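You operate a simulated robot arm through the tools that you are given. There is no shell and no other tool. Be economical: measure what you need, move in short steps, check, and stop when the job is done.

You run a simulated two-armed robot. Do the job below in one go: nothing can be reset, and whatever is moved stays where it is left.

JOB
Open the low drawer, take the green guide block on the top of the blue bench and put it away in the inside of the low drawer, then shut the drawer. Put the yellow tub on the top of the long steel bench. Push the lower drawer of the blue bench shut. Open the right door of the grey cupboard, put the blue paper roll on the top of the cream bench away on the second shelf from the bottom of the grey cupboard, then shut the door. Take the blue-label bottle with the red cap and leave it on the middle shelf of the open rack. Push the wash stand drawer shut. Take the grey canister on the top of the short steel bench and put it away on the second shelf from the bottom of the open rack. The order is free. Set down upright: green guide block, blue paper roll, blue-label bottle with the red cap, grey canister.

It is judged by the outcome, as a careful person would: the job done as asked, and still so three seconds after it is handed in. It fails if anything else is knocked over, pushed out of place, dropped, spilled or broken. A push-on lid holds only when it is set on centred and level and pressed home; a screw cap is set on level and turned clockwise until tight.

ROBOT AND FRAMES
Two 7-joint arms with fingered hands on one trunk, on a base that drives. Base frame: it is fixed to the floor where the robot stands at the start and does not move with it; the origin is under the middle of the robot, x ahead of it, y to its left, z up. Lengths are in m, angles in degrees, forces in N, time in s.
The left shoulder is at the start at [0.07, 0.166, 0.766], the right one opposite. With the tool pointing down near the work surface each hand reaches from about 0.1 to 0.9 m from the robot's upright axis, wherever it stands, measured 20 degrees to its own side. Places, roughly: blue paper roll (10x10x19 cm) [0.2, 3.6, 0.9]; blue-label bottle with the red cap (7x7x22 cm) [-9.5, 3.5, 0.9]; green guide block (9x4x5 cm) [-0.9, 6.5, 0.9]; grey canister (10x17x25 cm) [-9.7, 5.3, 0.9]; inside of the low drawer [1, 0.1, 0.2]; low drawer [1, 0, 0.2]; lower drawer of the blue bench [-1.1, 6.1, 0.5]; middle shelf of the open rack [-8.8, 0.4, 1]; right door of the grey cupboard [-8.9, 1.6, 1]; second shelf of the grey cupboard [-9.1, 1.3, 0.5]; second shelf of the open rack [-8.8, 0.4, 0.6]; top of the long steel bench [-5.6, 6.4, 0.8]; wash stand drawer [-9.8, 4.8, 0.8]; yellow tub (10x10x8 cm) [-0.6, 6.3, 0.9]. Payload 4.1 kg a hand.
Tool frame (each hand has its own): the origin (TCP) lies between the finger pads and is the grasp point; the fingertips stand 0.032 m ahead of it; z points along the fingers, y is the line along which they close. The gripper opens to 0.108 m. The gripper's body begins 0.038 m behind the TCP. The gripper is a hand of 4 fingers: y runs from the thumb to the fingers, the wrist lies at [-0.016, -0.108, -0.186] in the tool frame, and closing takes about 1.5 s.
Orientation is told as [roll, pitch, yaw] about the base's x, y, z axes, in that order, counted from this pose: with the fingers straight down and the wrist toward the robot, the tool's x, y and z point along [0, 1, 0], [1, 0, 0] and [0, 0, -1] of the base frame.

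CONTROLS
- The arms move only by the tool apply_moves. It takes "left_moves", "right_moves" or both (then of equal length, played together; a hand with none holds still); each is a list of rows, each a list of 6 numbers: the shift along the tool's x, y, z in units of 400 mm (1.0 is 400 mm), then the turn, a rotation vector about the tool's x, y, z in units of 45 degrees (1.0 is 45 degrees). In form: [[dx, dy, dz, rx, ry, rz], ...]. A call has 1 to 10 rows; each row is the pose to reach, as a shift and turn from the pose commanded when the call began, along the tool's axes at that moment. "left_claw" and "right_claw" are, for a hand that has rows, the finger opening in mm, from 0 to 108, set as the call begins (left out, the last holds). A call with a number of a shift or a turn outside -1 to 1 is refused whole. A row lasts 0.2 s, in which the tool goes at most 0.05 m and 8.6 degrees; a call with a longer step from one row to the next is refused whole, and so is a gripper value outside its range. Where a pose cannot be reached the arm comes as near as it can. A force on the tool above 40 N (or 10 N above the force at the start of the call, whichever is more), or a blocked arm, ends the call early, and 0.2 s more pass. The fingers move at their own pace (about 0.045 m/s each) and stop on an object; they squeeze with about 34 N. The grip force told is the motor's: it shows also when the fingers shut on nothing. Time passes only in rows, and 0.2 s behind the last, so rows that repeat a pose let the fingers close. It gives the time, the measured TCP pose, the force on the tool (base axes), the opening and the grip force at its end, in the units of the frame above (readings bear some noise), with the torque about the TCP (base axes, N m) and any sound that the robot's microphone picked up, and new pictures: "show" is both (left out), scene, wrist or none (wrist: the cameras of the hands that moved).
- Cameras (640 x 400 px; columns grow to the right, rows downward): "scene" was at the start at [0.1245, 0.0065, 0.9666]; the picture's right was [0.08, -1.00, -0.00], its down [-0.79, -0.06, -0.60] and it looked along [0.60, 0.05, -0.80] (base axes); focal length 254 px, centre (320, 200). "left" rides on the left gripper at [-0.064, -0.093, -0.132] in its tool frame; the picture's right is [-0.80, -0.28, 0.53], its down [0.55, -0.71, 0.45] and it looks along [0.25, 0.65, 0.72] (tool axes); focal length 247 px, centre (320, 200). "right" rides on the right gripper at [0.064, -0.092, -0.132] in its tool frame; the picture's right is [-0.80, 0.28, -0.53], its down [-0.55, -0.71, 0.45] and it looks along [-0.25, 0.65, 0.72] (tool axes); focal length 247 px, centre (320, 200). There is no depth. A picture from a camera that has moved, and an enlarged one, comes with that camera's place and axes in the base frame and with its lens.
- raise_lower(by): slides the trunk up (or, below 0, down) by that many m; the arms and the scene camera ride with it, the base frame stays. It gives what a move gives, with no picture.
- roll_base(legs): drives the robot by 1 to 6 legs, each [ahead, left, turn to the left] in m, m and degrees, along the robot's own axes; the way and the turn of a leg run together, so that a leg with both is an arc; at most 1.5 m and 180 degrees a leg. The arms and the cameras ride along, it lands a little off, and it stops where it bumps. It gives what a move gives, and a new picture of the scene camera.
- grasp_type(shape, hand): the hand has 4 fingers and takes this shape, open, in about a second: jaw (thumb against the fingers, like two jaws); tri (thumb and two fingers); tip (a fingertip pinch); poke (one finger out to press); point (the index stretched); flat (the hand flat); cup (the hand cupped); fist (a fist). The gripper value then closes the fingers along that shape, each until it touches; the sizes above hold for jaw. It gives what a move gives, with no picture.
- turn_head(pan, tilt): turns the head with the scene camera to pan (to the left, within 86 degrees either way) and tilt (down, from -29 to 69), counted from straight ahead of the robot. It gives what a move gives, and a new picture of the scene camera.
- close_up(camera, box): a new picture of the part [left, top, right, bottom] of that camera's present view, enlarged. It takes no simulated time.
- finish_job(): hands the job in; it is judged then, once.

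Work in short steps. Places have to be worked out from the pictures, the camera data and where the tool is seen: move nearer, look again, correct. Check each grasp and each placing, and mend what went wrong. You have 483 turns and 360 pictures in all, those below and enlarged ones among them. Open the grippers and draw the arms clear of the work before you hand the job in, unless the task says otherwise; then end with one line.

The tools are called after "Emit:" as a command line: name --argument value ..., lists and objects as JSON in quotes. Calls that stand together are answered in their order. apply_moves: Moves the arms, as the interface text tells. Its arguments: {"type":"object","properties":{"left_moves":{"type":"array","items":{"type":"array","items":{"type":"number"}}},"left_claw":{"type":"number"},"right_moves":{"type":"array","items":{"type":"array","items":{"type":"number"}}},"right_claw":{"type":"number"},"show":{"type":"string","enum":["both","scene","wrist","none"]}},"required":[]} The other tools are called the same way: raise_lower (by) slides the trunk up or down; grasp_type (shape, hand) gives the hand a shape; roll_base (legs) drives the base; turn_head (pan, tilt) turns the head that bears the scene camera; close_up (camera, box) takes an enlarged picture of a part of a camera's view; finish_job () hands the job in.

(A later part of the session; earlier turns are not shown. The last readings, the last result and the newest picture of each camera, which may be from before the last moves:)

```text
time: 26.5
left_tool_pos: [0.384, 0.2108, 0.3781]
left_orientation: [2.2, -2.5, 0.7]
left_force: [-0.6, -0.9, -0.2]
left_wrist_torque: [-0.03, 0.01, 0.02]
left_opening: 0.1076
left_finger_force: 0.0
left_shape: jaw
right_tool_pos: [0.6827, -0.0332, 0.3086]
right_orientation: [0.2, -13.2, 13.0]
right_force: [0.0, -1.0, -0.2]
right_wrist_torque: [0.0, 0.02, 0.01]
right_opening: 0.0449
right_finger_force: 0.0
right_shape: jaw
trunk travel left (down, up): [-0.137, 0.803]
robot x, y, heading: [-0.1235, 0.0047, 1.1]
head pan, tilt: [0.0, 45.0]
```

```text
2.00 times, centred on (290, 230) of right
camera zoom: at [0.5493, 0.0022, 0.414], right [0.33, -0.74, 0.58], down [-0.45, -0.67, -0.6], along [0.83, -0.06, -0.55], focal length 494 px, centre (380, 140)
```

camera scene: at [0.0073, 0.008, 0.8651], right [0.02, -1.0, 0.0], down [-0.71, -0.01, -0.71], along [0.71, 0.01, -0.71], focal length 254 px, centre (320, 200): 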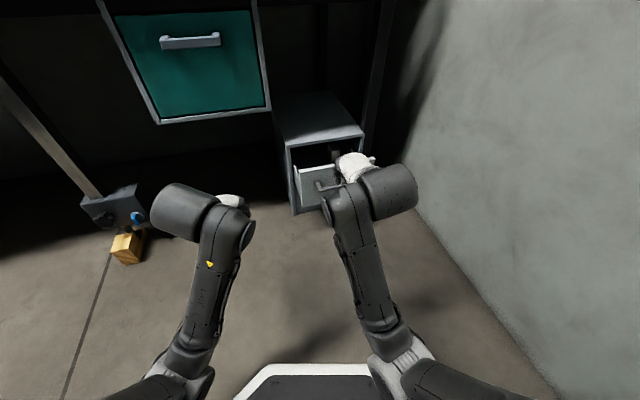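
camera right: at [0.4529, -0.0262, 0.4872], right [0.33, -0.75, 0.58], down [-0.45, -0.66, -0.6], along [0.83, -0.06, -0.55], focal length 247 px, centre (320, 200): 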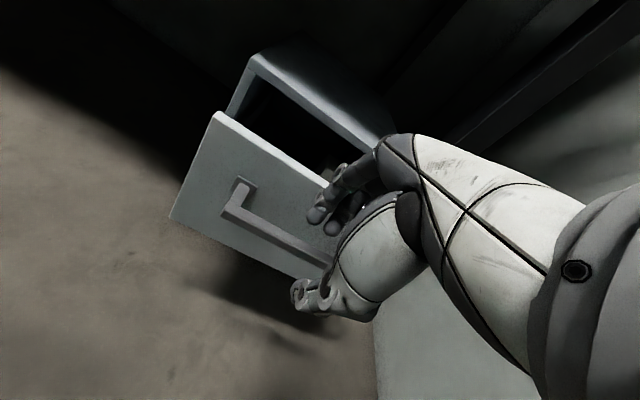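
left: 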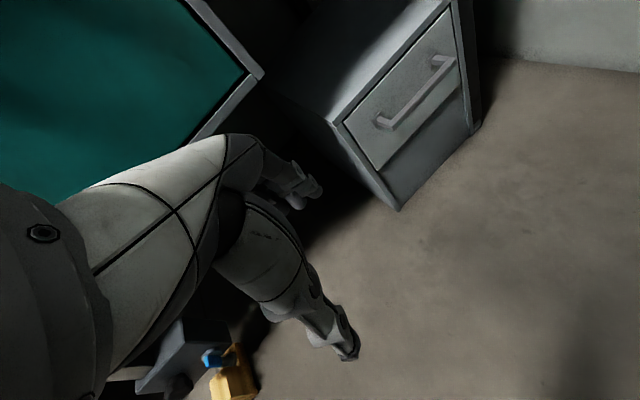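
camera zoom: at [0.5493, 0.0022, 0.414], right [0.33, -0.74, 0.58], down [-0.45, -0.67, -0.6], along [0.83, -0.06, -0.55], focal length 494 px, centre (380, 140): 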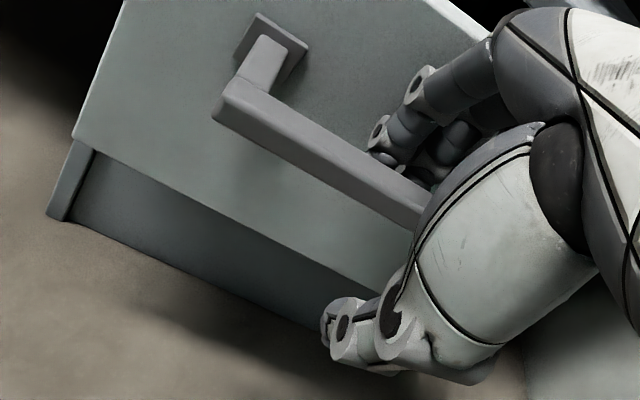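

Fingers are behind the bar. Close and pull out, 16 cm this time.

Emit:
apply_moves --right_moves '[[0, 0, 0, 0, 0, 0], [0, 0, 0, 0, 0, 0], [0, 0, 0, 0, 0, 0], [0, 0, 0, 0, 0, 0], [0, 0, 0, 0, 0, 0]]' --right_claw 0 --show "none"

Emit:
apply_moves --right_moves '[[0, -0.05, -0.01, 0, 0, 0], [0, -0.1, -0.021, 0, 0, 0], [0, -0.15, -0.033, 0, 0, 0], [0, -0.2, -0.045, 0, 0, 0], [0, -0.25, -0.057, 0, 0, 0], [0, -0.3, -0.068, 0, 0, 0], [0, -0.35, -0.08, 0, 0, 0], [0, -0.4, -0.091, 0, 0, 0]]' --show "scene"

```text
time: 27.7
left_tool_pos: [0.3846, 0.2107, 0.3758]
left_orientation: [2.3, -2.5, 0.8]
left_force: [0.5, -0.1, 0.6]
left_wrist_torque: [-0.02, 0.02, 0.0]
left_opening: 0.1078
left_finger_force: 0.0
left_shape: jaw
right_tool_pos: [0.6828, -0.0334, 0.3056]
right_orientation: [0.2, -13.0, 13.0]
right_force: [-0.7, -0.5, -8.5]
right_wrist_torque: [-0.11, 0.03, 0.14]
right_opening: 0.0057
right_finger_force: 34.0
right_shape: jaw
trunk travel left (down, up): [-0.137, 0.803]
robot x, y, heading: [-0.1248, 0.0042, 0.7]
head pan, tilt: [0.0, 45.0]
```

```text
time: 29.0
left_tool_pos: [0.3851, 0.2098, 0.378]
left_orientation: [2.2, -2.4, 0.7]
left_force: [-0.4, -0.8, 0.3]
left_wrist_torque: [0.02, 0.02, 0.02]
left_opening: 0.1078
left_finger_force: 0.0
left_shape: jaw
right_tool_pos: [0.5805, -0.0632, 0.3068]
right_orientation: [-0.2, -12.7, 12.4]
right_force: [2.1, -5.2, -15.4]
right_wrist_torque: [-0.12, 0.2, 0.13]
right_opening: 0.0049
right_finger_force: 33.4
right_shape: jaw
trunk travel left (down, up): [-0.137, 0.803]
robot x, y, heading: [-0.1217, 0.0035, 0.6]
head pan, tilt: [0.0, 45.0]
stopped in row 6 (right hand): the force on the tool passed its limit at 55 N (the readings are from after the stop); the commanded pose is now the measured one
camera scene: at [0.0076, 0.0075, 0.8425], right [0.01, -1.0, 0.0], down [-0.71, -0.01, -0.71], along [0.71, 0.01, -0.71], focal length 254 px, centre (320, 200)
```

scene: 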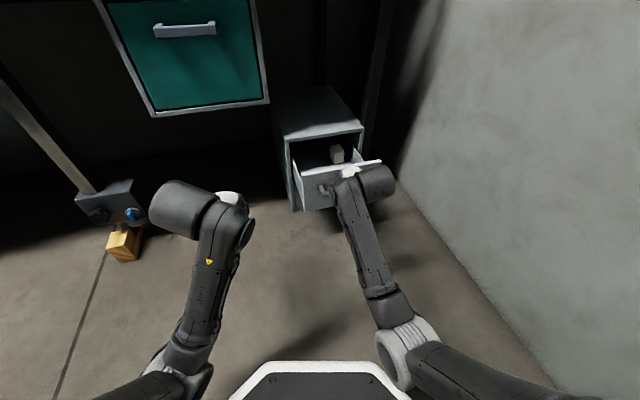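

The drawer is about 18 cm out, which may be its stop and is enough for the block. I'll release, lift clear and look inside.

Emit:
apply_moves --right_moves '[[0, 0, 0, 0, 0, 0], [0, 0, 0, 0, 0, 0], [0, 0, 0, 0, 0, 0], [0, 0, 0, 0, 0, 0], [0, 0, -0.1, 0, 0, 0], [0, 0, -0.2, 0, 0, 0], [0, -0.05, -0.3, 0, 0, 0], [-0.1, -0.1, -0.35, 0, 0, 0], [-0.2, -0.1, -0.4, 0, 0, 0], [-0.3, -0.1, -0.4, 0, 0, 0]]' --right_claw 50 --show "none"

Emit:
close_up --camera "scene" --box '[230, 70, 430, 240]'

```text
time: 31.2
left_tool_pos: [0.3849, 0.2092, 0.3775]
left_orientation: [2.4, -2.5, 0.7]
left_force: [-0.1, 0.9, 0.1]
left_wrist_torque: [0.01, 0.02, 0.01]
left_opening: 0.1077
left_finger_force: 0.0
left_shape: jaw
right_tool_pos: [0.5336, -0.1948, 0.4556]
right_orientation: [-0.2, -13.0, 12.6]
right_force: [-0.1, -0.3, 0.7]
right_wrist_torque: [-0.01, 0.02, 0.0]
right_opening: 0.0499
right_finger_force: 0.1
right_shape: jaw
trunk travel left (down, up): [-0.137, 0.803]
robot x, y, heading: [-0.124, 0.0045, 0.7]
head pan, tilt: [0.0, 45.0]
```

```text
2.35 times, centred on (330, 155) of scene
camera zoom: at [0.0074, 0.0076, 0.8419], right [0.01, -1.0, 0.0], down [-0.71, -0.01, -0.71], along [0.71, 0.01, -0.71], focal length 597 px, centre (296, 306)
```

zoom: 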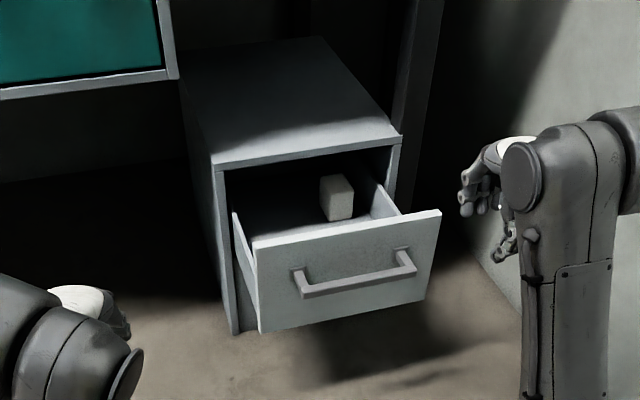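

The drawer is open, with a small pale block already inside at the back right. Now I'll raise the trunk and turn left to look along the room.

Emit:
raise_lower --by 0.25

Emit:
roll_base --legs '[[0.06, 0, 0], [0, 0, 50]]'

Emit:
turn_head --pan 40 --tilt 15

```text
time: 33.8
left_tool_pos: [0.3839, 0.2091, 0.6276]
left_orientation: [2.3, -2.5, 0.7]
left_force: [0.0, 0.7, -0.4]
left_wrist_torque: [0.0, 0.03, 0.01]
left_opening: 0.1078
left_finger_force: 0.0
left_shape: jaw
right_tool_pos: [0.5345, -0.1958, 0.7045]
right_orientation: [-0.1, -12.9, 12.6]
right_force: [-0.4, 0.4, 0.2]
right_wrist_torque: [-0.01, -0.01, -0.01]
right_opening: 0.0497
right_finger_force: 0.0
right_shape: jaw
trunk travel left (down, up): [-0.387, 0.553]
robot x, y, heading: [-0.1246, 0.0075, 0.7]
head pan, tilt: [0.0, 45.0]
```

```text
time: 37.0
left_tool_pos: [0.107, 0.5272, 0.6263]
left_orientation: [2.3, -2.5, 50.4]
left_force: [0.1, 0.2, 0.1]
left_wrist_torque: [0.01, 0.02, 0.01]
left_opening: 0.1077
left_finger_force: 0.2
left_shape: jaw
right_tool_pos: [0.5127, 0.3788, 0.706]
right_orientation: [-0.1, -12.9, 62.4]
right_force: [0.0, -0.6, 1.4]
right_wrist_torque: [-0.06, -0.01, -0.02]
right_opening: 0.0497
right_finger_force: 0.0
right_shape: jaw
trunk travel left (down, up): [-0.387, 0.553]
robot x, y, heading: [-0.0648, 0.005, 50.9]
head pan, tilt: [0.0, 45.0]
camera scene: at [0.0193, 0.108, 1.0919], right [0.77, -0.63, 0.0], down [-0.45, -0.55, -0.71], along [0.45, 0.55, -0.71], focal length 254 px, centre (320, 200)
```

scene: 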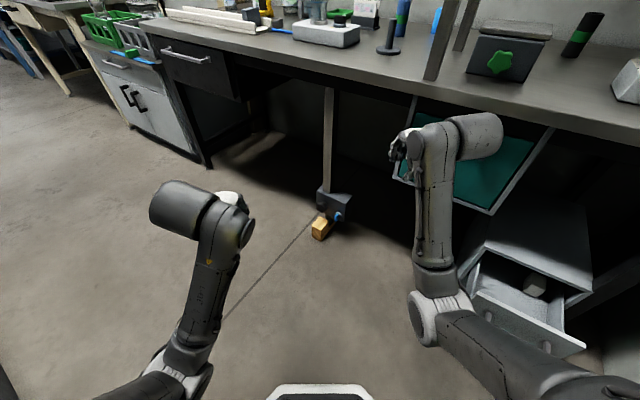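

```text
time: 38.1
left_tool_pos: [0.1077, 0.5267, 0.6277]
left_orientation: [2.2, -2.5, 50.5]
left_force: [0.7, 0.0, -0.2]
left_wrist_torque: [0.03, 0.01, -0.01]
left_opening: 0.1077
left_finger_force: 0.1
left_shape: jaw
right_tool_pos: [0.5135, 0.3782, 0.7047]
right_orientation: [-0.1, -13.0, 62.5]
right_force: [-0.2, -0.5, -0.2]
right_wrist_torque: [0.02, 0.0, 0.02]
right_opening: 0.0499
right_finger_force: 0.0
right_shape: jaw
trunk travel left (down, up): [-0.387, 0.553]
robot x, y, heading: [-0.0667, 0.0059, 50.6]
head pan, tilt: [40.0, 15.0]
camera scene: at [-0.0332, 0.1386, 1.1386], right [1.0, 0.01, 0.0], down [0.0, -0.26, -0.97], along [-0.01, 0.97, -0.26], focal length 254 px, centre (320, 200)
```

scene: 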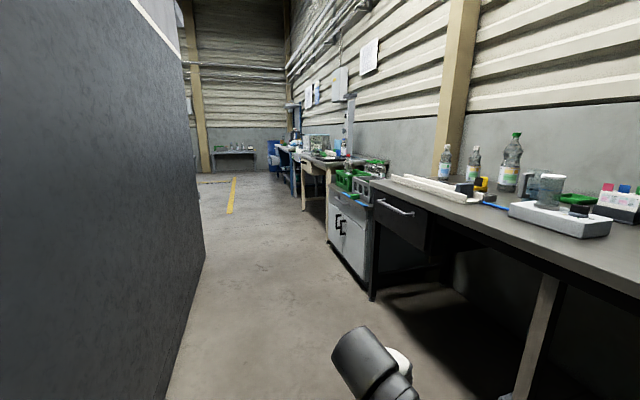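

The room is yawed about 17°, with the corridor along heading 107° and benches to the right. I'll turn to that heading and drive up the corridor toward the blue bench.

Emit:
roll_base --legs '[[0, 0, 56], [0.8, -0.15, 0], [1.5, 0, 0], [1.5, 0.1, 0]]'

Emit:
turn_head --pan -40 --tilt 20

```text
refused: leg 4 is longer than a leg can be; nothing moved
```

```text
time: 39.6
left_tool_pos: [0.1093, 0.5257, 0.6272]
left_orientation: [2.3, -2.5, 50.5]
left_force: [-0.7, 0.1, 0.0]
left_wrist_torque: [-0.03, 0.0, -0.02]
left_opening: 0.1077
left_finger_force: 0.1
left_shape: jaw
right_tool_pos: [0.5137, 0.3789, 0.7044]
right_orientation: [0.0, -12.9, 62.5]
right_force: [1.2, 0.2, -0.4]
right_wrist_torque: [0.0, -0.02, 0.02]
right_opening: 0.0498
right_finger_force: 0.1
right_shape: jaw
trunk travel left (down, up): [-0.387, 0.553]
robot x, y, heading: [-0.0634, 0.0084, 50.6]
head pan, tilt: [-40.0, 20.0]
camera scene: at [0.0592, 0.0623, 1.1306], right [0.18, -0.98, 0.0], down [-0.34, -0.06, -0.94], along [0.92, 0.17, -0.34], focal length 254 px, centre (320, 200)
```

scene: 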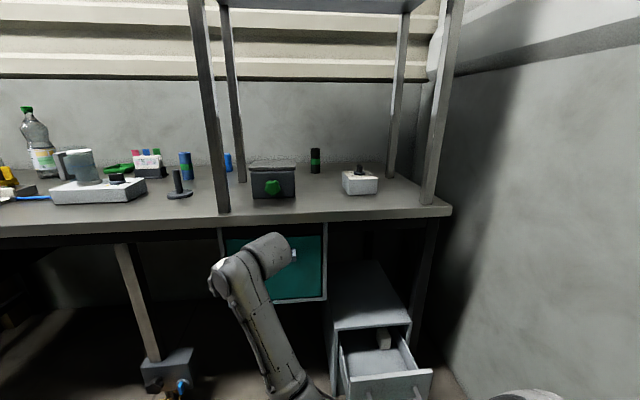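

Leg 4 was slightly too long; I'll repeat with shorter legs.

Emit:
roll_base --legs '[[0, 0, 56], [0.8, -0.15, 0], [1.4, 0, 0], [1.4, 0.1, 0]]'

Emit:
turn_head --pan -55 --tilt 20

```text
time: 59.7
left_tool_pos: [-1.4638, 3.8852, 0.6276]
left_orientation: [2.4, -2.5, 107.7]
left_force: [0.0, -0.7, -0.3]
left_wrist_torque: [0.0, -0.03, -0.01]
left_opening: 0.1078
left_finger_force: 0.0
left_shape: jaw
right_tool_pos: [-1.1197, 4.1472, 0.7052]
right_orientation: [0.0, -13.0, 119.7]
right_force: [0.6, -0.1, 0.3]
right_wrist_torque: [-0.04, 0.02, 0.02]
right_opening: 0.0497
right_finger_force: 0.0
right_shape: jaw
trunk travel left (down, up): [-0.387, 0.553]
robot x, y, heading: [-1.1178, 3.4591, 108.0]
head pan, tilt: [-40.0, 20.0]
camera scene: at [-1.0975, 3.5934, 1.1305], right [0.93, -0.38, 0.0], down [-0.13, -0.32, -0.94], along [0.35, 0.87, -0.34], focal length 254 px, centre (320, 200)
```

scene: 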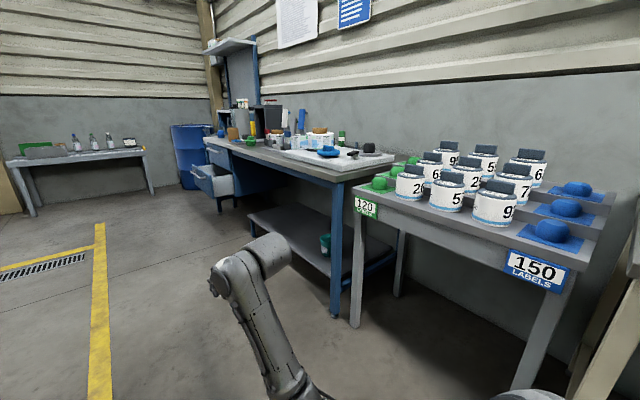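

```text
time: 60.5
left_tool_pos: [-1.4621, 3.8862, 0.627]
left_orientation: [2.3, -2.6, 107.8]
left_force: [0.5, -0.1, -0.2]
left_wrist_torque: [0.02, 0.01, -0.02]
left_opening: 0.1075
left_finger_force: 0.1
left_shape: jaw
right_tool_pos: [-1.1206, 4.1474, 0.7053]
right_orientation: [-0.2, -13.0, 119.8]
right_force: [0.0, 0.2, 0.3]
right_wrist_torque: [0.0, -0.02, -0.01]
right_opening: 0.0495
right_finger_force: 0.0
right_shape: jaw
trunk travel left (down, up): [-0.387, 0.553]
robot x, y, heading: [-1.1194, 3.4568, 107.8]
head pan, tilt: [-55.0, 20.0]
camera scene: at [-1.0763, 3.5814, 1.1305], right [0.8, -0.6, 0.0], down [-0.21, -0.27, -0.94], along [0.57, 0.75, -0.34], focal length 254 px, centre (320, 200)
```

scene: 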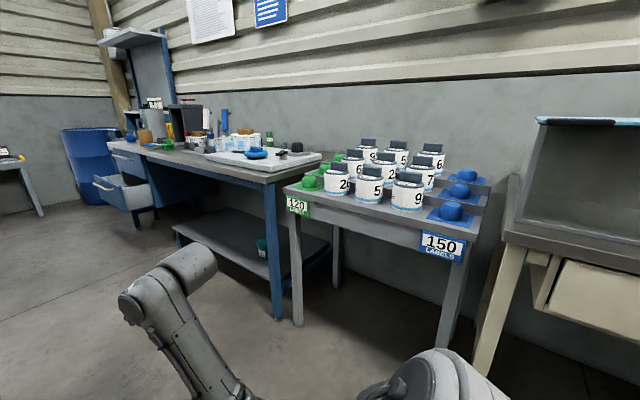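

The blue bench is ahead on the right with its lower drawer open. I'll drive level with it and turn partly toward it.

Emit:
roll_base --legs '[[1.2, 0.1, 0], [1.1, 0.1, 0], [0, 0, -45]]'

Emit:
turn_head --pan -40 --tilt 30

```text
time: 73.8
left_tool_pos: [-1.9418, 6.1122, 0.6268]
left_orientation: [2.3, -2.5, 62.0]
left_force: [0.2, 0.5, 0.3]
left_wrist_torque: [0.01, 0.02, 0.03]
left_opening: 0.1078
left_finger_force: 0.0
left_shape: jaw
right_tool_pos: [-1.5165, 6.049, 0.7054]
right_orientation: [0.0, -13.0, 74.1]
right_force: [-0.6, 0.4, -0.2]
right_wrist_torque: [0.03, 0.0, -0.03]
right_opening: 0.0496
right_finger_force: 0.0
right_shape: jaw
trunk travel left (down, up): [-0.387, 0.553]
robot x, y, heading: [-2.0079, 5.5665, 62.3]
head pan, tilt: [-55.0, 20.0]
camera scene: at [-1.8904, 5.6239, 1.1305], right [0.13, -0.99, 0.0], down [-0.34, -0.04, -0.94], along [0.93, 0.12, -0.34], focal length 254 px, centre (320, 200)
```

scene: 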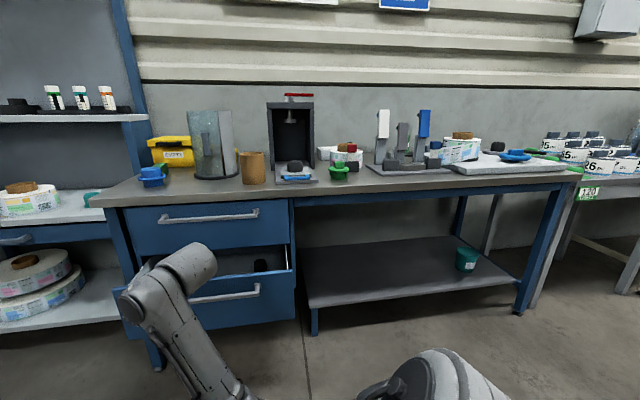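

```text
time: 74.6
left_tool_pos: [-1.9419, 6.1121, 0.6274]
left_orientation: [2.3, -2.5, 62.1]
left_force: [-0.3, 0.6, -0.2]
left_wrist_torque: [0.01, 0.0, 0.01]
left_opening: 0.1076
left_finger_force: 0.1
left_shape: jaw
right_tool_pos: [-1.5159, 6.049, 0.7055]
right_orientation: [-0.1, -13.0, 74.2]
right_force: [-0.7, 0.6, 0.0]
right_wrist_torque: [0.01, 0.01, -0.02]
right_opening: 0.0497
right_finger_force: 0.1
right_shape: jaw
trunk travel left (down, up): [-0.387, 0.553]
robot x, y, heading: [-2.0114, 5.5645, 62.0]
head pan, tilt: [-40.0, 30.0]
camera scene: at [-1.8991, 5.6464, 1.1145], right [0.38, -0.93, 0.0], down [-0.46, -0.19, -0.87], along [0.8, 0.33, -0.5], focal length 254 px, centre (320, 200)
```

scene: 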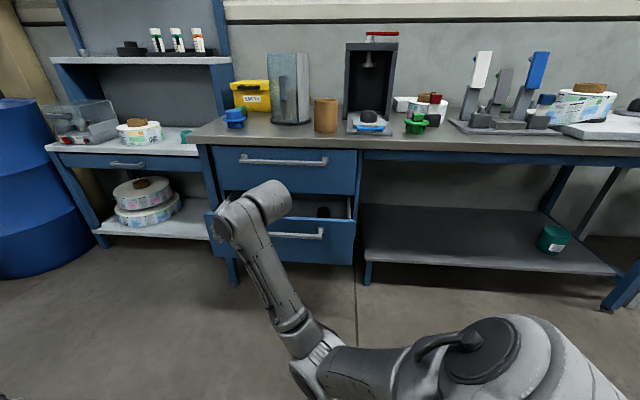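

I'll zoom in on the bench top to identify the block and tub.

Emit:
close_up --camera "scene" --box '[200, 30, 360, 150]'

Emit:
close_up --camera "scene" --box '[340, 30, 500, 150]'

```text
3.33 times, centred on (280, 90) of scene
camera zoom: at [-1.8991, 5.6464, 1.1145], right [0.38, -0.93, 0.0], down [-0.46, -0.19, -0.87], along [0.8, 0.33, -0.5], focal length 846 px, centre (453, 567)
```

zoom: 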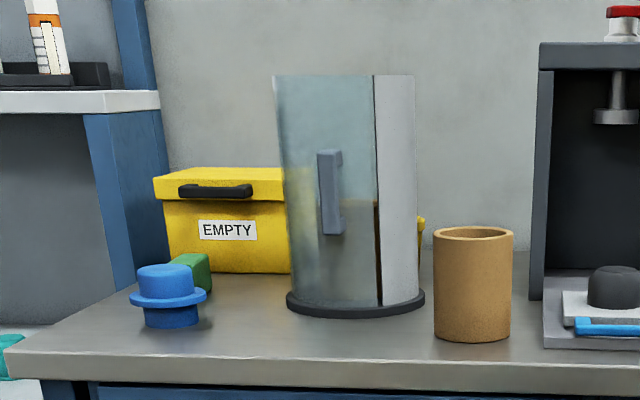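

```text
3.33 times, centred on (420, 90) of scene
camera zoom: at [-1.8991, 5.6464, 1.1145], right [0.38, -0.93, 0.0], down [-0.46, -0.19, -0.87], along [0.8, 0.33, -0.5], focal length 846 px, centre (-13, 567)
```

zoom: 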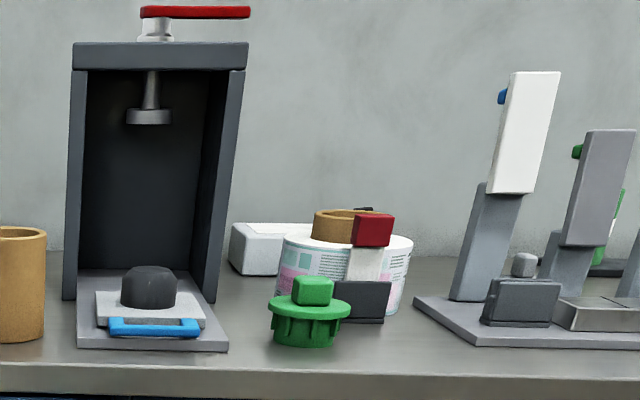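

The green block sits behind a blue knob, and something yellow is behind the glass cylinder. I'll turn to face the bench for another angle.

Emit:
roll_base --legs '[[0, 0, -45]]'

Emit:
turn_head --pan 10 --tilt 22

Emit:
raise_lower --by 0.3

Emit:
close_up --camera "scene" --box '[160, 100, 480, 300]'

```text
time: 77.1
left_tool_pos: [-1.5729, 5.9042, 0.6276]
left_orientation: [2.2, -2.5, 16.7]
left_force: [-0.3, -0.2, 1.0]
left_wrist_torque: [0.02, 0.01, -0.03]
left_opening: 0.1079
left_finger_force: 0.0
left_shape: jaw
right_tool_pos: [-1.3185, 5.5549, 0.7055]
right_orientation: [-0.1, -12.9, 28.7]
right_force: [-0.3, -0.1, -0.5]
right_wrist_torque: [0.0, 0.0, -0.01]
right_opening: 0.0497
right_finger_force: 0.0
right_shape: jaw
trunk travel left (down, up): [-0.387, 0.553]
robot x, y, heading: [-2.0071, 5.5656, 16.8]
head pan, tilt: [-40.0, 30.0]
camera scene: at [-1.875, 5.5466, 1.1145], right [-0.39, -0.92, 0.0], down [-0.46, 0.2, -0.87], along [0.8, -0.34, -0.5], focal length 254 px, centre (320, 200)
```

scene: 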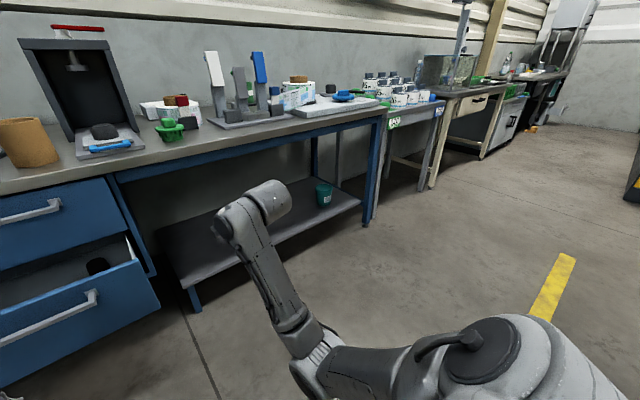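

```text
time: 78.2
left_tool_pos: [-1.5738, 5.9037, 0.628]
left_orientation: [2.3, -2.5, 16.8]
left_force: [-0.3, 0.3, 0.6]
left_wrist_torque: [0.0, 0.0, -0.03]
left_opening: 0.1077
left_finger_force: 0.1
left_shape: jaw
right_tool_pos: [-1.3183, 5.5558, 0.7053]
right_orientation: [-0.1, -13.0, 28.6]
right_force: [0.3, 0.0, -0.9]
right_wrist_torque: [0.01, -0.02, 0.0]
right_opening: 0.0499
right_finger_force: 0.1
right_shape: jaw
trunk travel left (down, up): [-0.387, 0.553]
robot x, y, heading: [-2.006, 5.5665, 17.1]
head pan, tilt: [10.0, 22.0]
camera scene: at [-1.8753, 5.6241, 1.1273], right [0.45, -0.89, 0.0], down [-0.33, -0.17, -0.93], along [0.83, 0.42, -0.37], focal length 254 px, centre (320, 200)
```

scene: 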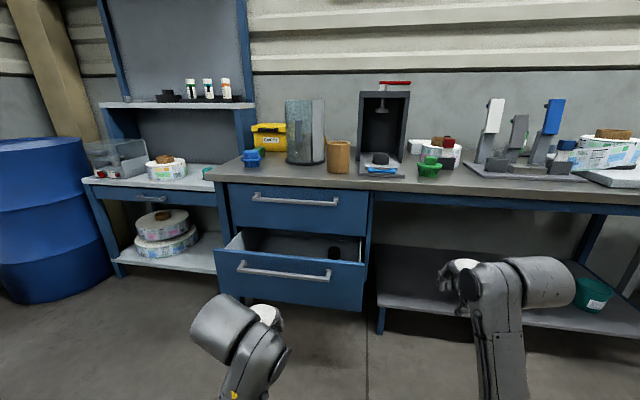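

```text
time: 81.2
left_tool_pos: [-1.5729, 5.9052, 0.9275]
left_orientation: [2.5, -2.5, 16.6]
left_force: [0.2, 0.6, 0.1]
left_wrist_torque: [0.0, 0.0, -0.01]
left_opening: 0.1078
left_finger_force: 0.0
left_shape: jaw
right_tool_pos: [-1.3184, 5.5556, 1.0043]
right_orientation: [-0.1, -13.0, 28.6]
right_force: [0.3, -0.4, 0.3]
right_wrist_torque: [-0.01, -0.01, -0.01]
right_opening: 0.0498
right_finger_force: 0.1
right_shape: jaw
trunk travel left (down, up): [-0.687, 0.253]
robot x, y, heading: [-2.0047, 5.5706, 16.8]
head pan, tilt: [10.0, 22.0]
```

```text
2.00 times, centred on (320, 200) of scene
camera zoom: at [-1.8752, 5.6242, 1.4272], right [0.45, -0.89, 0.0], down [-0.33, -0.17, -0.93], along [0.83, 0.42, -0.37], focal length 508 px, centre (320, 200)
```

zoom: 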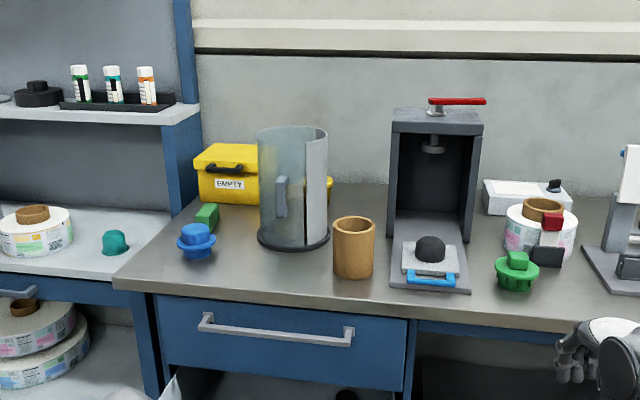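

The tub appears to be behind the clear guard, to its right. I'll roll 0.6 m right to see behind it.

Emit:
roll_base --legs '[[0, -0.7, 0]]'

Emit:
turn_head --pan 35 --tilt 25

Emit:
close_up --camera "scene" --box '[220, 60, 460, 210]'

```text
time: 85.1
left_tool_pos: [-1.3702, 5.2318, 0.9271]
left_orientation: [2.4, -2.5, 16.5]
left_force: [1.0, -0.1, 0.4]
left_wrist_torque: [0.06, -0.01, 0.02]
left_opening: 0.1081
left_finger_force: 0.0
left_shape: jaw
right_tool_pos: [-1.1167, 4.883, 1.0043]
right_orientation: [-0.1, -13.1, 28.6]
right_force: [-0.9, 0.2, -0.6]
right_wrist_torque: [0.0, 0.0, 0.02]
right_opening: 0.0497
right_finger_force: 0.0
right_shape: jaw
trunk travel left (down, up): [-0.687, 0.253]
robot x, y, heading: [-1.8059, 4.8992, 16.7]
head pan, tilt: [10.0, 22.0]
camera scene: at [-1.6732, 4.9523, 1.4273], right [0.45, -0.89, 0.0], down [-0.34, -0.17, -0.93], along [0.83, 0.42, -0.37], focal length 254 px, centre (320, 200)
```

scene: 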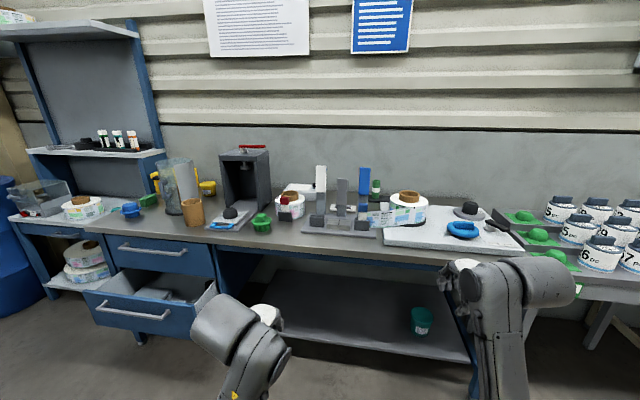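

```text
time: 86.0
left_tool_pos: [-1.3705, 5.2314, 0.9275]
left_orientation: [2.4, -2.5, 16.6]
left_force: [0.9, -0.9, -0.4]
left_wrist_torque: [-0.02, -0.02, 0.01]
left_opening: 0.1079
left_finger_force: 0.1
left_shape: jaw
right_tool_pos: [-1.1175, 4.8836, 1.0061]
right_orientation: [-0.1, -12.9, 28.5]
right_force: [0.3, 0.3, -0.5]
right_wrist_torque: [-0.02, -0.01, 0.02]
right_opening: 0.0499
right_finger_force: 0.2
right_shape: jaw
trunk travel left (down, up): [-0.687, 0.253]
robot x, y, heading: [-1.8022, 4.8965, 16.8]
head pan, tilt: [35.0, 25.0]
camera scene: at [-1.699, 4.9833, 1.4225], right [0.78, -0.62, 0.0], down [-0.26, -0.33, -0.91], along [0.56, 0.71, -0.42], focal length 254 px, centre (320, 200)
```

scene: 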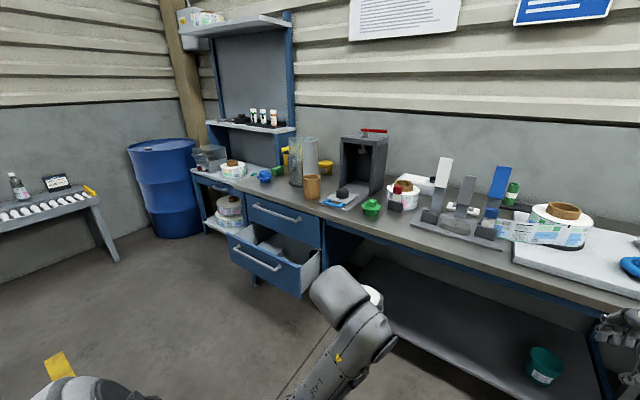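

```text
2.67 times, centred on (340, 135) of scene
camera zoom: at [-1.699, 4.9833, 1.4225], right [0.78, -0.62, 0.0], down [-0.26, -0.33, -0.91], along [0.56, 0.71, -0.42], focal length 677 px, centre (267, 373)
```

zoom: 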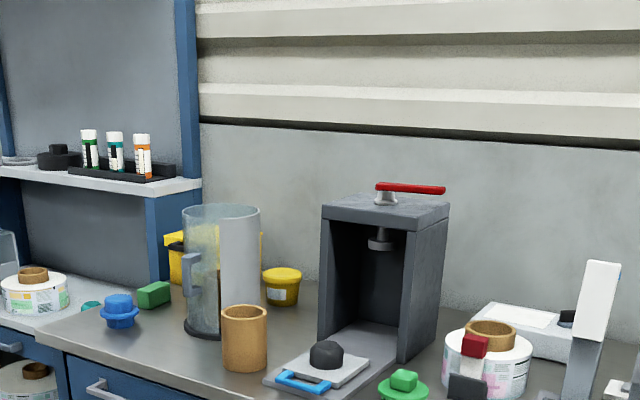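

I now have the layout: bench top z≈0.844, tub (lidded) near [-0.63, 6.28], green block near [-0.91, 6.46]. First I'll shut the lower drawer, so roll left to stand in front of it and lower the trunk.

Emit:
roll_base --legs '[[0, 1.0, 0]]'

Emit:
raise_lower --by -0.42

Emit:
turn_head --pan 0 --tilt 40

```text
time: 91.2
left_tool_pos: [-1.6583, 6.191, 0.9274]
left_orientation: [2.4, -2.5, 16.8]
left_force: [0.4, -0.2, -0.1]
left_wrist_torque: [-0.01, 0.02, -0.01]
left_opening: 0.1079
left_finger_force: 0.1
left_shape: jaw
right_tool_pos: [-1.4029, 5.8414, 1.0055]
right_orientation: [0.1, -12.9, 28.7]
right_force: [-0.7, -0.2, -0.2]
right_wrist_torque: [0.04, 0.03, -0.01]
right_opening: 0.0498
right_finger_force: 0.1
right_shape: jaw
trunk travel left (down, up): [-0.687, 0.253]
robot x, y, heading: [-2.0939, 5.8545, 17.1]
head pan, tilt: [35.0, 25.0]
camera scene: at [-1.9791, 5.9425, 1.4226], right [0.79, -0.62, 0.0], down [-0.27, -0.33, -0.9], along [0.56, 0.71, -0.43], focal length 254 px, centre (320, 200)
```

scene: 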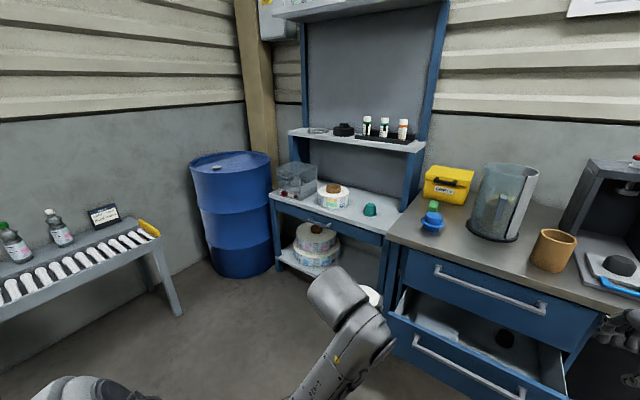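

```text
refused: -0.42 is not a number from -0.4 to 0.4
```

```text
time: 92.2
left_tool_pos: [-1.6631, 6.1898, 0.9295]
left_orientation: [2.5, -2.7, 16.8]
left_force: [-0.5, -0.3, -0.1]
left_wrist_torque: [-0.02, -0.02, 0.0]
left_opening: 0.1077
left_finger_force: 0.1
left_shape: jaw
right_tool_pos: [-1.4079, 5.8418, 1.0083]
right_orientation: [0.0, -13.2, 28.7]
right_force: [0.7, -0.2, -0.7]
right_wrist_torque: [0.01, 0.02, 0.0]
right_opening: 0.0499
right_finger_force: 0.0
right_shape: jaw
trunk travel left (down, up): [-0.687, 0.253]
robot x, y, heading: [-2.0946, 5.8538, 16.9]
head pan, tilt: [0.0, 40.0]
camera scene: at [-1.9547, 5.8947, 1.3992], right [0.29, -0.96, 0.0], down [-0.62, -0.19, -0.76], along [0.73, 0.22, -0.65], focal length 254 px, centre (320, 200)
```

scene: 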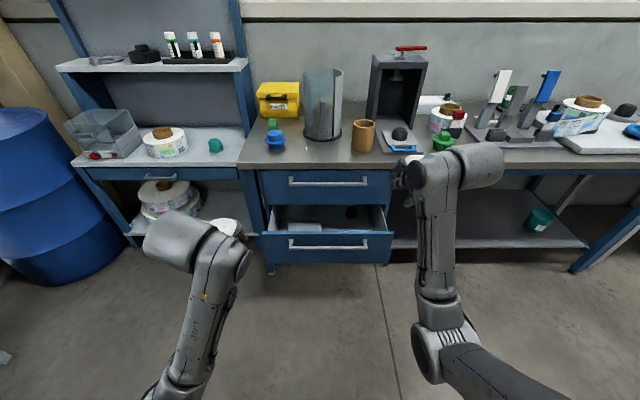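

The lower drawer handle is at about [-1.277, 6.063, 0.556], roughly 0.84 m ahead of the robot. I'll lower the trunk and place the closed right hand in front of the handle's middle.

Emit:
raise_lower --by -0.4

Emit:
apply_moves --right_moves '[[0.1, 0.02, 0, 0, 0, 0.09], [0.2, 0.04, 0.03, 0, 0, 0.17], [0.3, 0.05, 0.07, 0, 0, 0.26], [0.38, 0.06, 0.11, 0.1, 0, 0.26], [0.42, 0.06, 0.12, 0.2, 0, 0.26]]' --right_claw 0 --show "scene"

```text
time: 96.0
left_tool_pos: [-1.6623, 6.1889, 0.5309]
left_orientation: [2.4, -2.8, 16.8]
left_force: [-0.2, 0.5, -0.2]
left_wrist_torque: [-0.01, 0.03, 0.0]
left_opening: 0.1078
left_finger_force: 0.1
left_shape: jaw
right_tool_pos: [-1.4092, 5.8399, 0.6087]
right_orientation: [-0.1, -13.3, 28.7]
right_force: [0.6, 0.4, 0.1]
right_wrist_torque: [-0.02, 0.01, -0.02]
right_opening: 0.0496
right_finger_force: 0.2
right_shape: jaw
trunk travel left (down, up): [-0.287, 0.653]
robot x, y, heading: [-2.0954, 5.8497, 16.9]
head pan, tilt: [0.0, 40.0]
```

```text
time: 97.2
left_tool_pos: [-1.6634, 6.1896, 0.5308]
left_orientation: [2.5, -2.6, 16.8]
left_force: [-0.5, 0.2, -0.3]
left_wrist_torque: [0.0, 0.0, -0.02]
left_opening: 0.1079
left_finger_force: 0.0
left_shape: jaw
right_tool_pos: [-1.4566, 5.9999, 0.5668]
right_orientation: [0.9, -4.1, 16.7]
right_force: [-1.3, -0.6, -0.1]
right_wrist_torque: [0.01, -0.01, 0.0]
right_opening: 0.0
right_finger_force: 34.1
right_shape: jaw
trunk travel left (down, up): [-0.287, 0.653]
robot x, y, heading: [-2.0916, 5.8538, 16.8]
head pan, tilt: [0.0, 40.0]
camera scene: at [-1.9571, 5.8942, 0.9992], right [0.29, -0.96, 0.0], down [-0.62, -0.19, -0.76], along [0.73, 0.22, -0.65], focal length 254 px, centre (320, 200)
```

scene: 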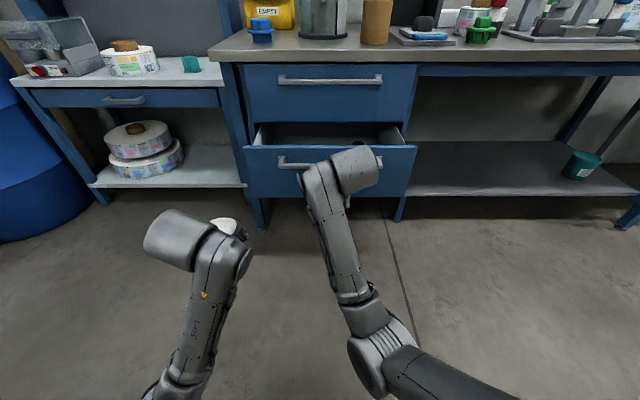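

Hand is aligned with the handle's middle. I'll drive slowly ahead to push the drawer.

Emit:
roll_base --legs '[[0.25, 0, 0]]'

```text
time: 99.0
left_tool_pos: [-1.4269, 6.263, 0.5289]
left_orientation: [2.3, -2.7, 16.9]
left_force: [-0.5, 0.1, 0.7]
left_wrist_torque: [0.03, -0.01, -0.04]
left_opening: 0.1079
left_finger_force: 0.1
left_shape: jaw
right_tool_pos: [-1.2198, 6.0748, 0.567]
right_orientation: [1.1, -4.2, 16.8]
right_force: [0.0, -0.4, 1.2]
right_wrist_torque: [0.02, 0.0, -0.04]
right_opening: 0.0001
right_finger_force: 33.5
right_shape: jaw
trunk travel left (down, up): [-0.287, 0.653]
robot x, y, heading: [-1.8599, 5.9251, 16.9]
head pan, tilt: [0.0, 40.0]
camera scene: at [-1.7251, 5.9661, 0.999], right [0.29, -0.96, 0.0], down [-0.62, -0.19, -0.77], along [0.73, 0.22, -0.64], focal length 254 px, centre (320, 200)
```

scene: 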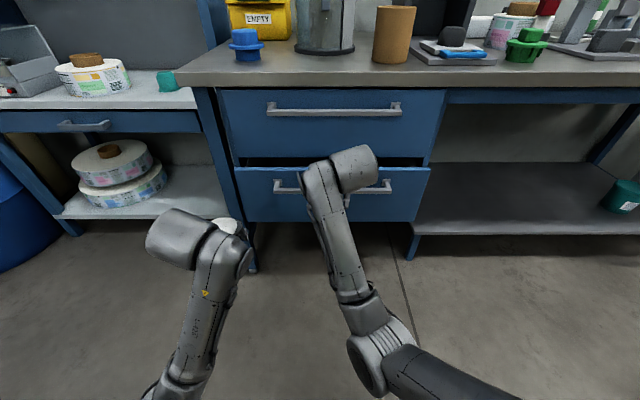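

Drawer has moved most of the way in; pushing a bit further.

Emit:
roll_base --legs '[[0.1, 0, 0]]'

Emit:
close_up --camera "scene" --box '[180, 50, 480, 260]'

```text
time: 100.1
left_tool_pos: [-1.3627, 6.2828, 0.53]
left_orientation: [2.3, -2.9, 16.8]
left_force: [-0.7, -0.7, 0.4]
left_wrist_torque: [0.01, 0.0, -0.02]
left_opening: 0.1077
left_finger_force: 0.1
left_shape: jaw
right_tool_pos: [-1.1572, 6.0919, 0.5711]
right_orientation: [1.0, -4.4, 16.8]
right_force: [-20.1, -5.1, 10.3]
right_wrist_torque: [-0.07, -0.26, -0.13]
right_opening: 0.0002
right_finger_force: 33.9
right_shape: jaw
trunk travel left (down, up): [-0.287, 0.653]
robot x, y, heading: [-1.7878, 5.9475, 17.0]
head pan, tilt: [0.0, 40.0]
stopped in leg 1: the force on the tool passed its limit at 91 N (the readings are from after the stop); the commanded pose is now the measured one
camera scene: at [-1.6626, 5.9852, 0.9995], right [0.29, -0.96, 0.0], down [-0.61, -0.19, -0.77], along [0.73, 0.22, -0.64], focal length 254 px, centre (320, 200)
```

scene: 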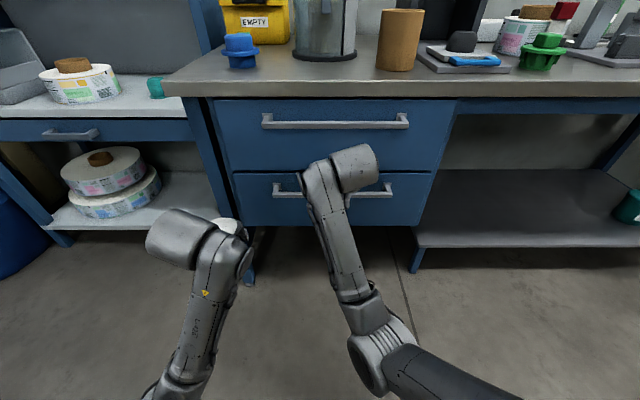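

```text
1.90 times, centred on (330, 155) of scene
camera zoom: at [-1.6626, 5.9852, 0.9995], right [0.29, -0.96, 0.0], down [-0.61, -0.19, -0.77], along [0.73, 0.22, -0.64], focal length 483 px, centre (301, 286)
```

zoom: 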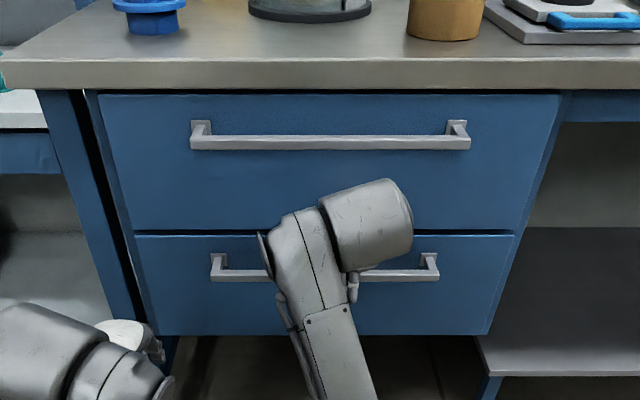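

The lower drawer is flush. I'll back off, raise the trunk and look at the green block.

Emit:
roll_base --legs '[[-0.3, 0, 0]]'

Emit:
raise_lower --by 0.4

Emit:
roll_base --legs '[[0.45, 0.25, 0]]'

Emit:
close_up --camera "scene" --box '[200, 50, 480, 250]'

```text
time: 102.1
left_tool_pos: [-1.645, 6.1953, 0.53]
left_orientation: [2.4, -2.7, 17.1]
left_force: [-0.7, -0.2, -0.3]
left_wrist_torque: [0.0, 0.05, -0.03]
left_opening: 0.1078
left_finger_force: 0.1
left_shape: jaw
right_tool_pos: [-1.4366, 6.0062, 0.569]
right_orientation: [0.9, -4.1, 17.0]
right_force: [0.0, 0.5, -0.4]
right_wrist_torque: [0.01, -0.01, 0.01]
right_opening: 0.0
right_finger_force: 33.7
right_shape: jaw
trunk travel left (down, up): [-0.287, 0.653]
robot x, y, heading: [-2.0726, 5.8594, 17.1]
head pan, tilt: [0.0, 40.0]
camera scene: at [-1.9376, 5.8988, 0.9992], right [0.3, -0.96, 0.0], down [-0.62, -0.19, -0.76], along [0.73, 0.23, -0.65], focal length 254 px, centre (320, 200)
```

scene: 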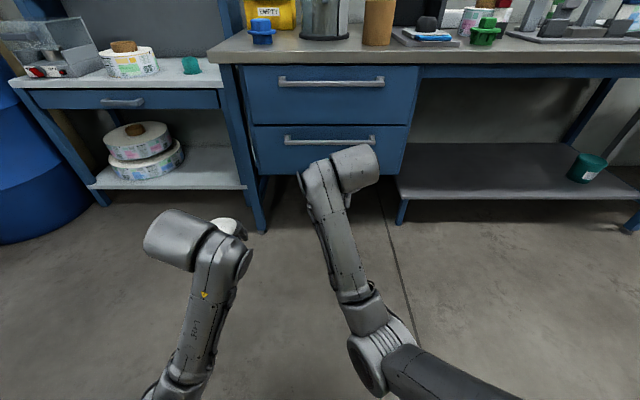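

```text
time: 105.9
left_tool_pos: [-1.6474, 6.1948, 0.9325]
left_orientation: [2.3, -3.0, 17.1]
left_force: [-0.3, -0.3, 0.1]
left_wrist_torque: [0.01, -0.02, 0.0]
left_opening: 0.1077
left_finger_force: 0.1
left_shape: jaw
right_tool_pos: [-1.4389, 6.0033, 0.9721]
right_orientation: [0.7, -4.4, 16.9]
right_force: [0.2, -0.6, -0.4]
right_wrist_torque: [0.03, -0.01, -0.02]
right_opening: 0.0
right_finger_force: 34.1
right_shape: jaw
trunk travel left (down, up): [-0.687, 0.253]
robot x, y, heading: [-2.07, 5.8599, 17.0]
head pan, tilt: [0.0, 40.0]
```

```text
time: 109.0
left_tool_pos: [-1.2938, 6.5689, 0.9304]
left_orientation: [2.3, -2.9, 17.2]
left_force: [0.5, 0.1, 0.2]
left_wrist_torque: [0.0, -0.02, 0.02]
left_opening: 0.1076
left_finger_force: 0.0
left_shape: jaw
right_tool_pos: [-1.0861, 6.3795, 0.9709]
right_orientation: [0.9, -4.4, 17.0]
right_force: [-0.4, 0.5, -0.4]
right_wrist_torque: [0.0, 0.0, -0.02]
right_opening: 0.0
right_finger_force: 34.2
right_shape: jaw
trunk travel left (down, up): [-0.687, 0.253]
robot x, y, heading: [-1.7174, 6.2315, 17.5]
head pan, tilt: [0.0, 40.0]
camera scene: at [-1.5879, 6.2711, 1.3991], right [0.3, -0.95, 0.0], down [-0.61, -0.19, -0.77], along [0.73, 0.23, -0.64], focal length 254 px, centre (320, 200)
```

scene: 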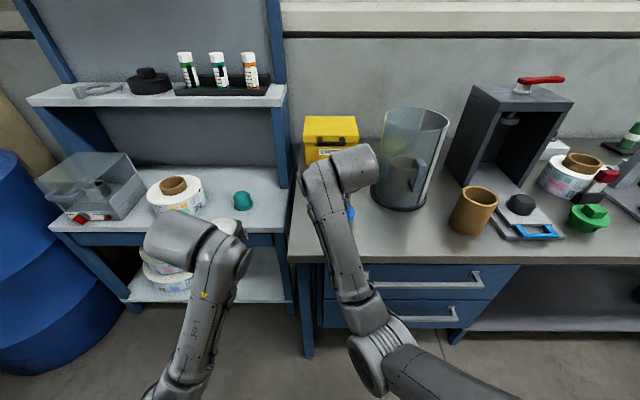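

```text
2.00 times, centred on (340, 150) of scene
camera zoom: at [-1.5879, 6.2711, 1.3991], right [0.3, -0.95, 0.0], down [-0.61, -0.19, -0.77], along [0.73, 0.23, -0.64], focal length 508 px, centre (280, 300)
```

zoom: 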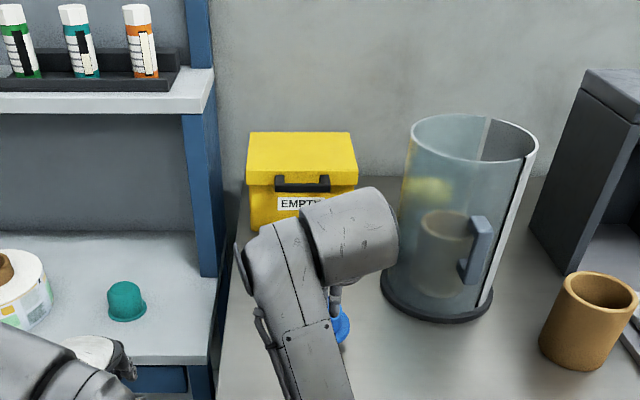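

The right hand hides the block, so I'll lift it and pull it back.

Emit:
apply_moves --right_moves '[[0, 0, -0.12, 0, 0, 0], [0, 0, -0.24, 0, 0, 0], [0, -0.1, -0.3, 0, 0, 0], [-0.1, -0.2, -0.3, 0, 0, 0], [-0.2, -0.25, -0.3, 0, 0, 0], [-0.3, -0.3, -0.3, 0, 0, 0]]' --right_claw 100 --show "none"

Emit:
close_up --camera "scene" --box '[260, 80, 420, 200]'

```text
refused: row 4 steps farther than a row can; nothing moved
```

```text
3.33 times, centred on (340, 140) of scene
camera zoom: at [-1.5879, 6.2711, 1.3991], right [0.3, -0.95, 0.0], down [-0.61, -0.19, -0.77], along [0.73, 0.23, -0.64], focal length 846 px, centre (253, 400)
```

zoom: 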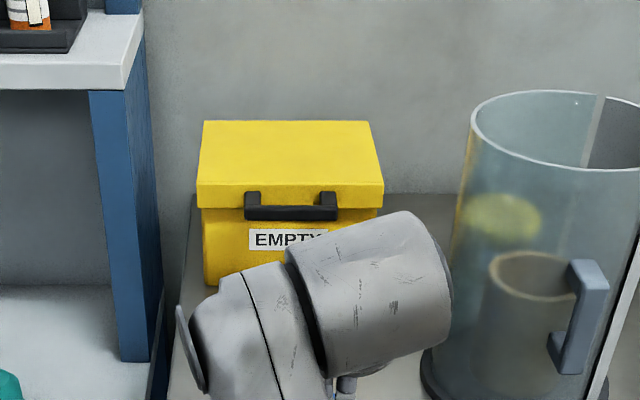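

Repeating with smaller row steps.

Emit:
apply_moves --right_moves '[[0, 0, -0.12, 0, 0, 0], [0, 0, -0.24, 0, 0, 0], [0, -0.1, -0.3, 0, 0, 0], [-0.08, -0.18, -0.3, 0, 0, 0], [-0.18, -0.24, -0.3, 0, 0, 0], [-0.28, -0.3, -0.3, 0, 0, 0], [-0.36, -0.35, -0.3, 0, 0, 0]]' --right_claw 100 --show "none"

Emit:
close_up --camera "scene" --box '[260, 80, 420, 200]'

Emit:
close_up --camera "left" --box '[0, 0, 640, 400]'

```text
time: 110.2
left_tool_pos: [-1.2943, 6.5672, 0.9318]
left_orientation: [2.3, -3.0, 17.2]
left_force: [0.1, -0.7, 0.6]
left_wrist_torque: [0.02, 0.01, 0.01]
left_opening: 0.1081
left_finger_force: 0.0
left_shape: jaw
right_tool_pos: [-1.0966, 6.2369, 1.0559]
right_orientation: [-4.7, -7.6, 12.4]
right_force: [-0.3, 0.3, 0.2]
right_wrist_torque: [0.0, -0.01, 0.03]
right_opening: 0.1001
right_finger_force: 0.0
right_shape: jaw
right hand out of reach, approached as far as the arm can: row 3, 4, 5, 6
trunk travel left (down, up): [-0.687, 0.253]
robot x, y, heading: [-1.7153, 6.2291, 17.3]
head pan, tilt: [0.0, 40.0]
stopped in row 6 (right hand): the arm was blocked; the commanded pose is now the measured one
```

```text
3.33 times, centred on (340, 140) of scene
camera zoom: at [-1.5883, 6.2693, 1.3992], right [0.3, -0.95, 0.0], down [-0.61, -0.19, -0.77], along [0.73, 0.23, -0.64], focal length 846 px, centre (253, 400)
```

zoom: 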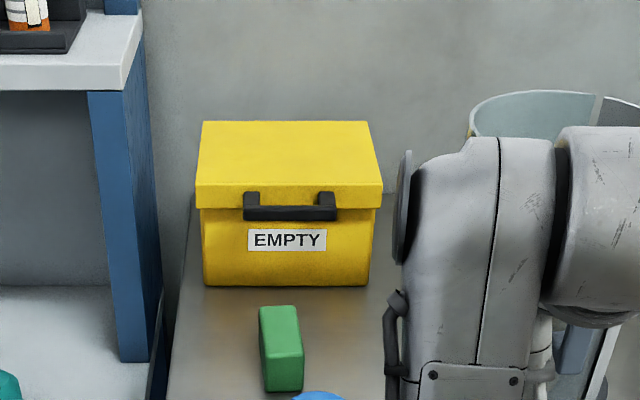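

```text
1.00 times, centred on (320, 200) of left (not enlarged: the box is as wide or as high as the picture)
camera zoom: at [-1.3682, 6.4722, 1.0555], right [-0.01, -0.82, -0.58], down [-0.82, 0.34, -0.46], along [0.57, 0.47, -0.67], focal length 247 px, centre (320, 200)
```

zoom: 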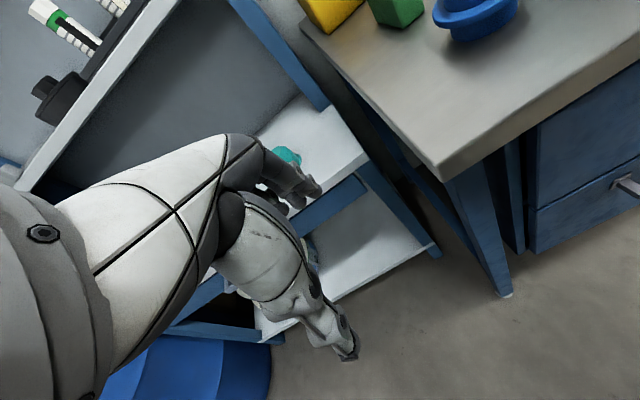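

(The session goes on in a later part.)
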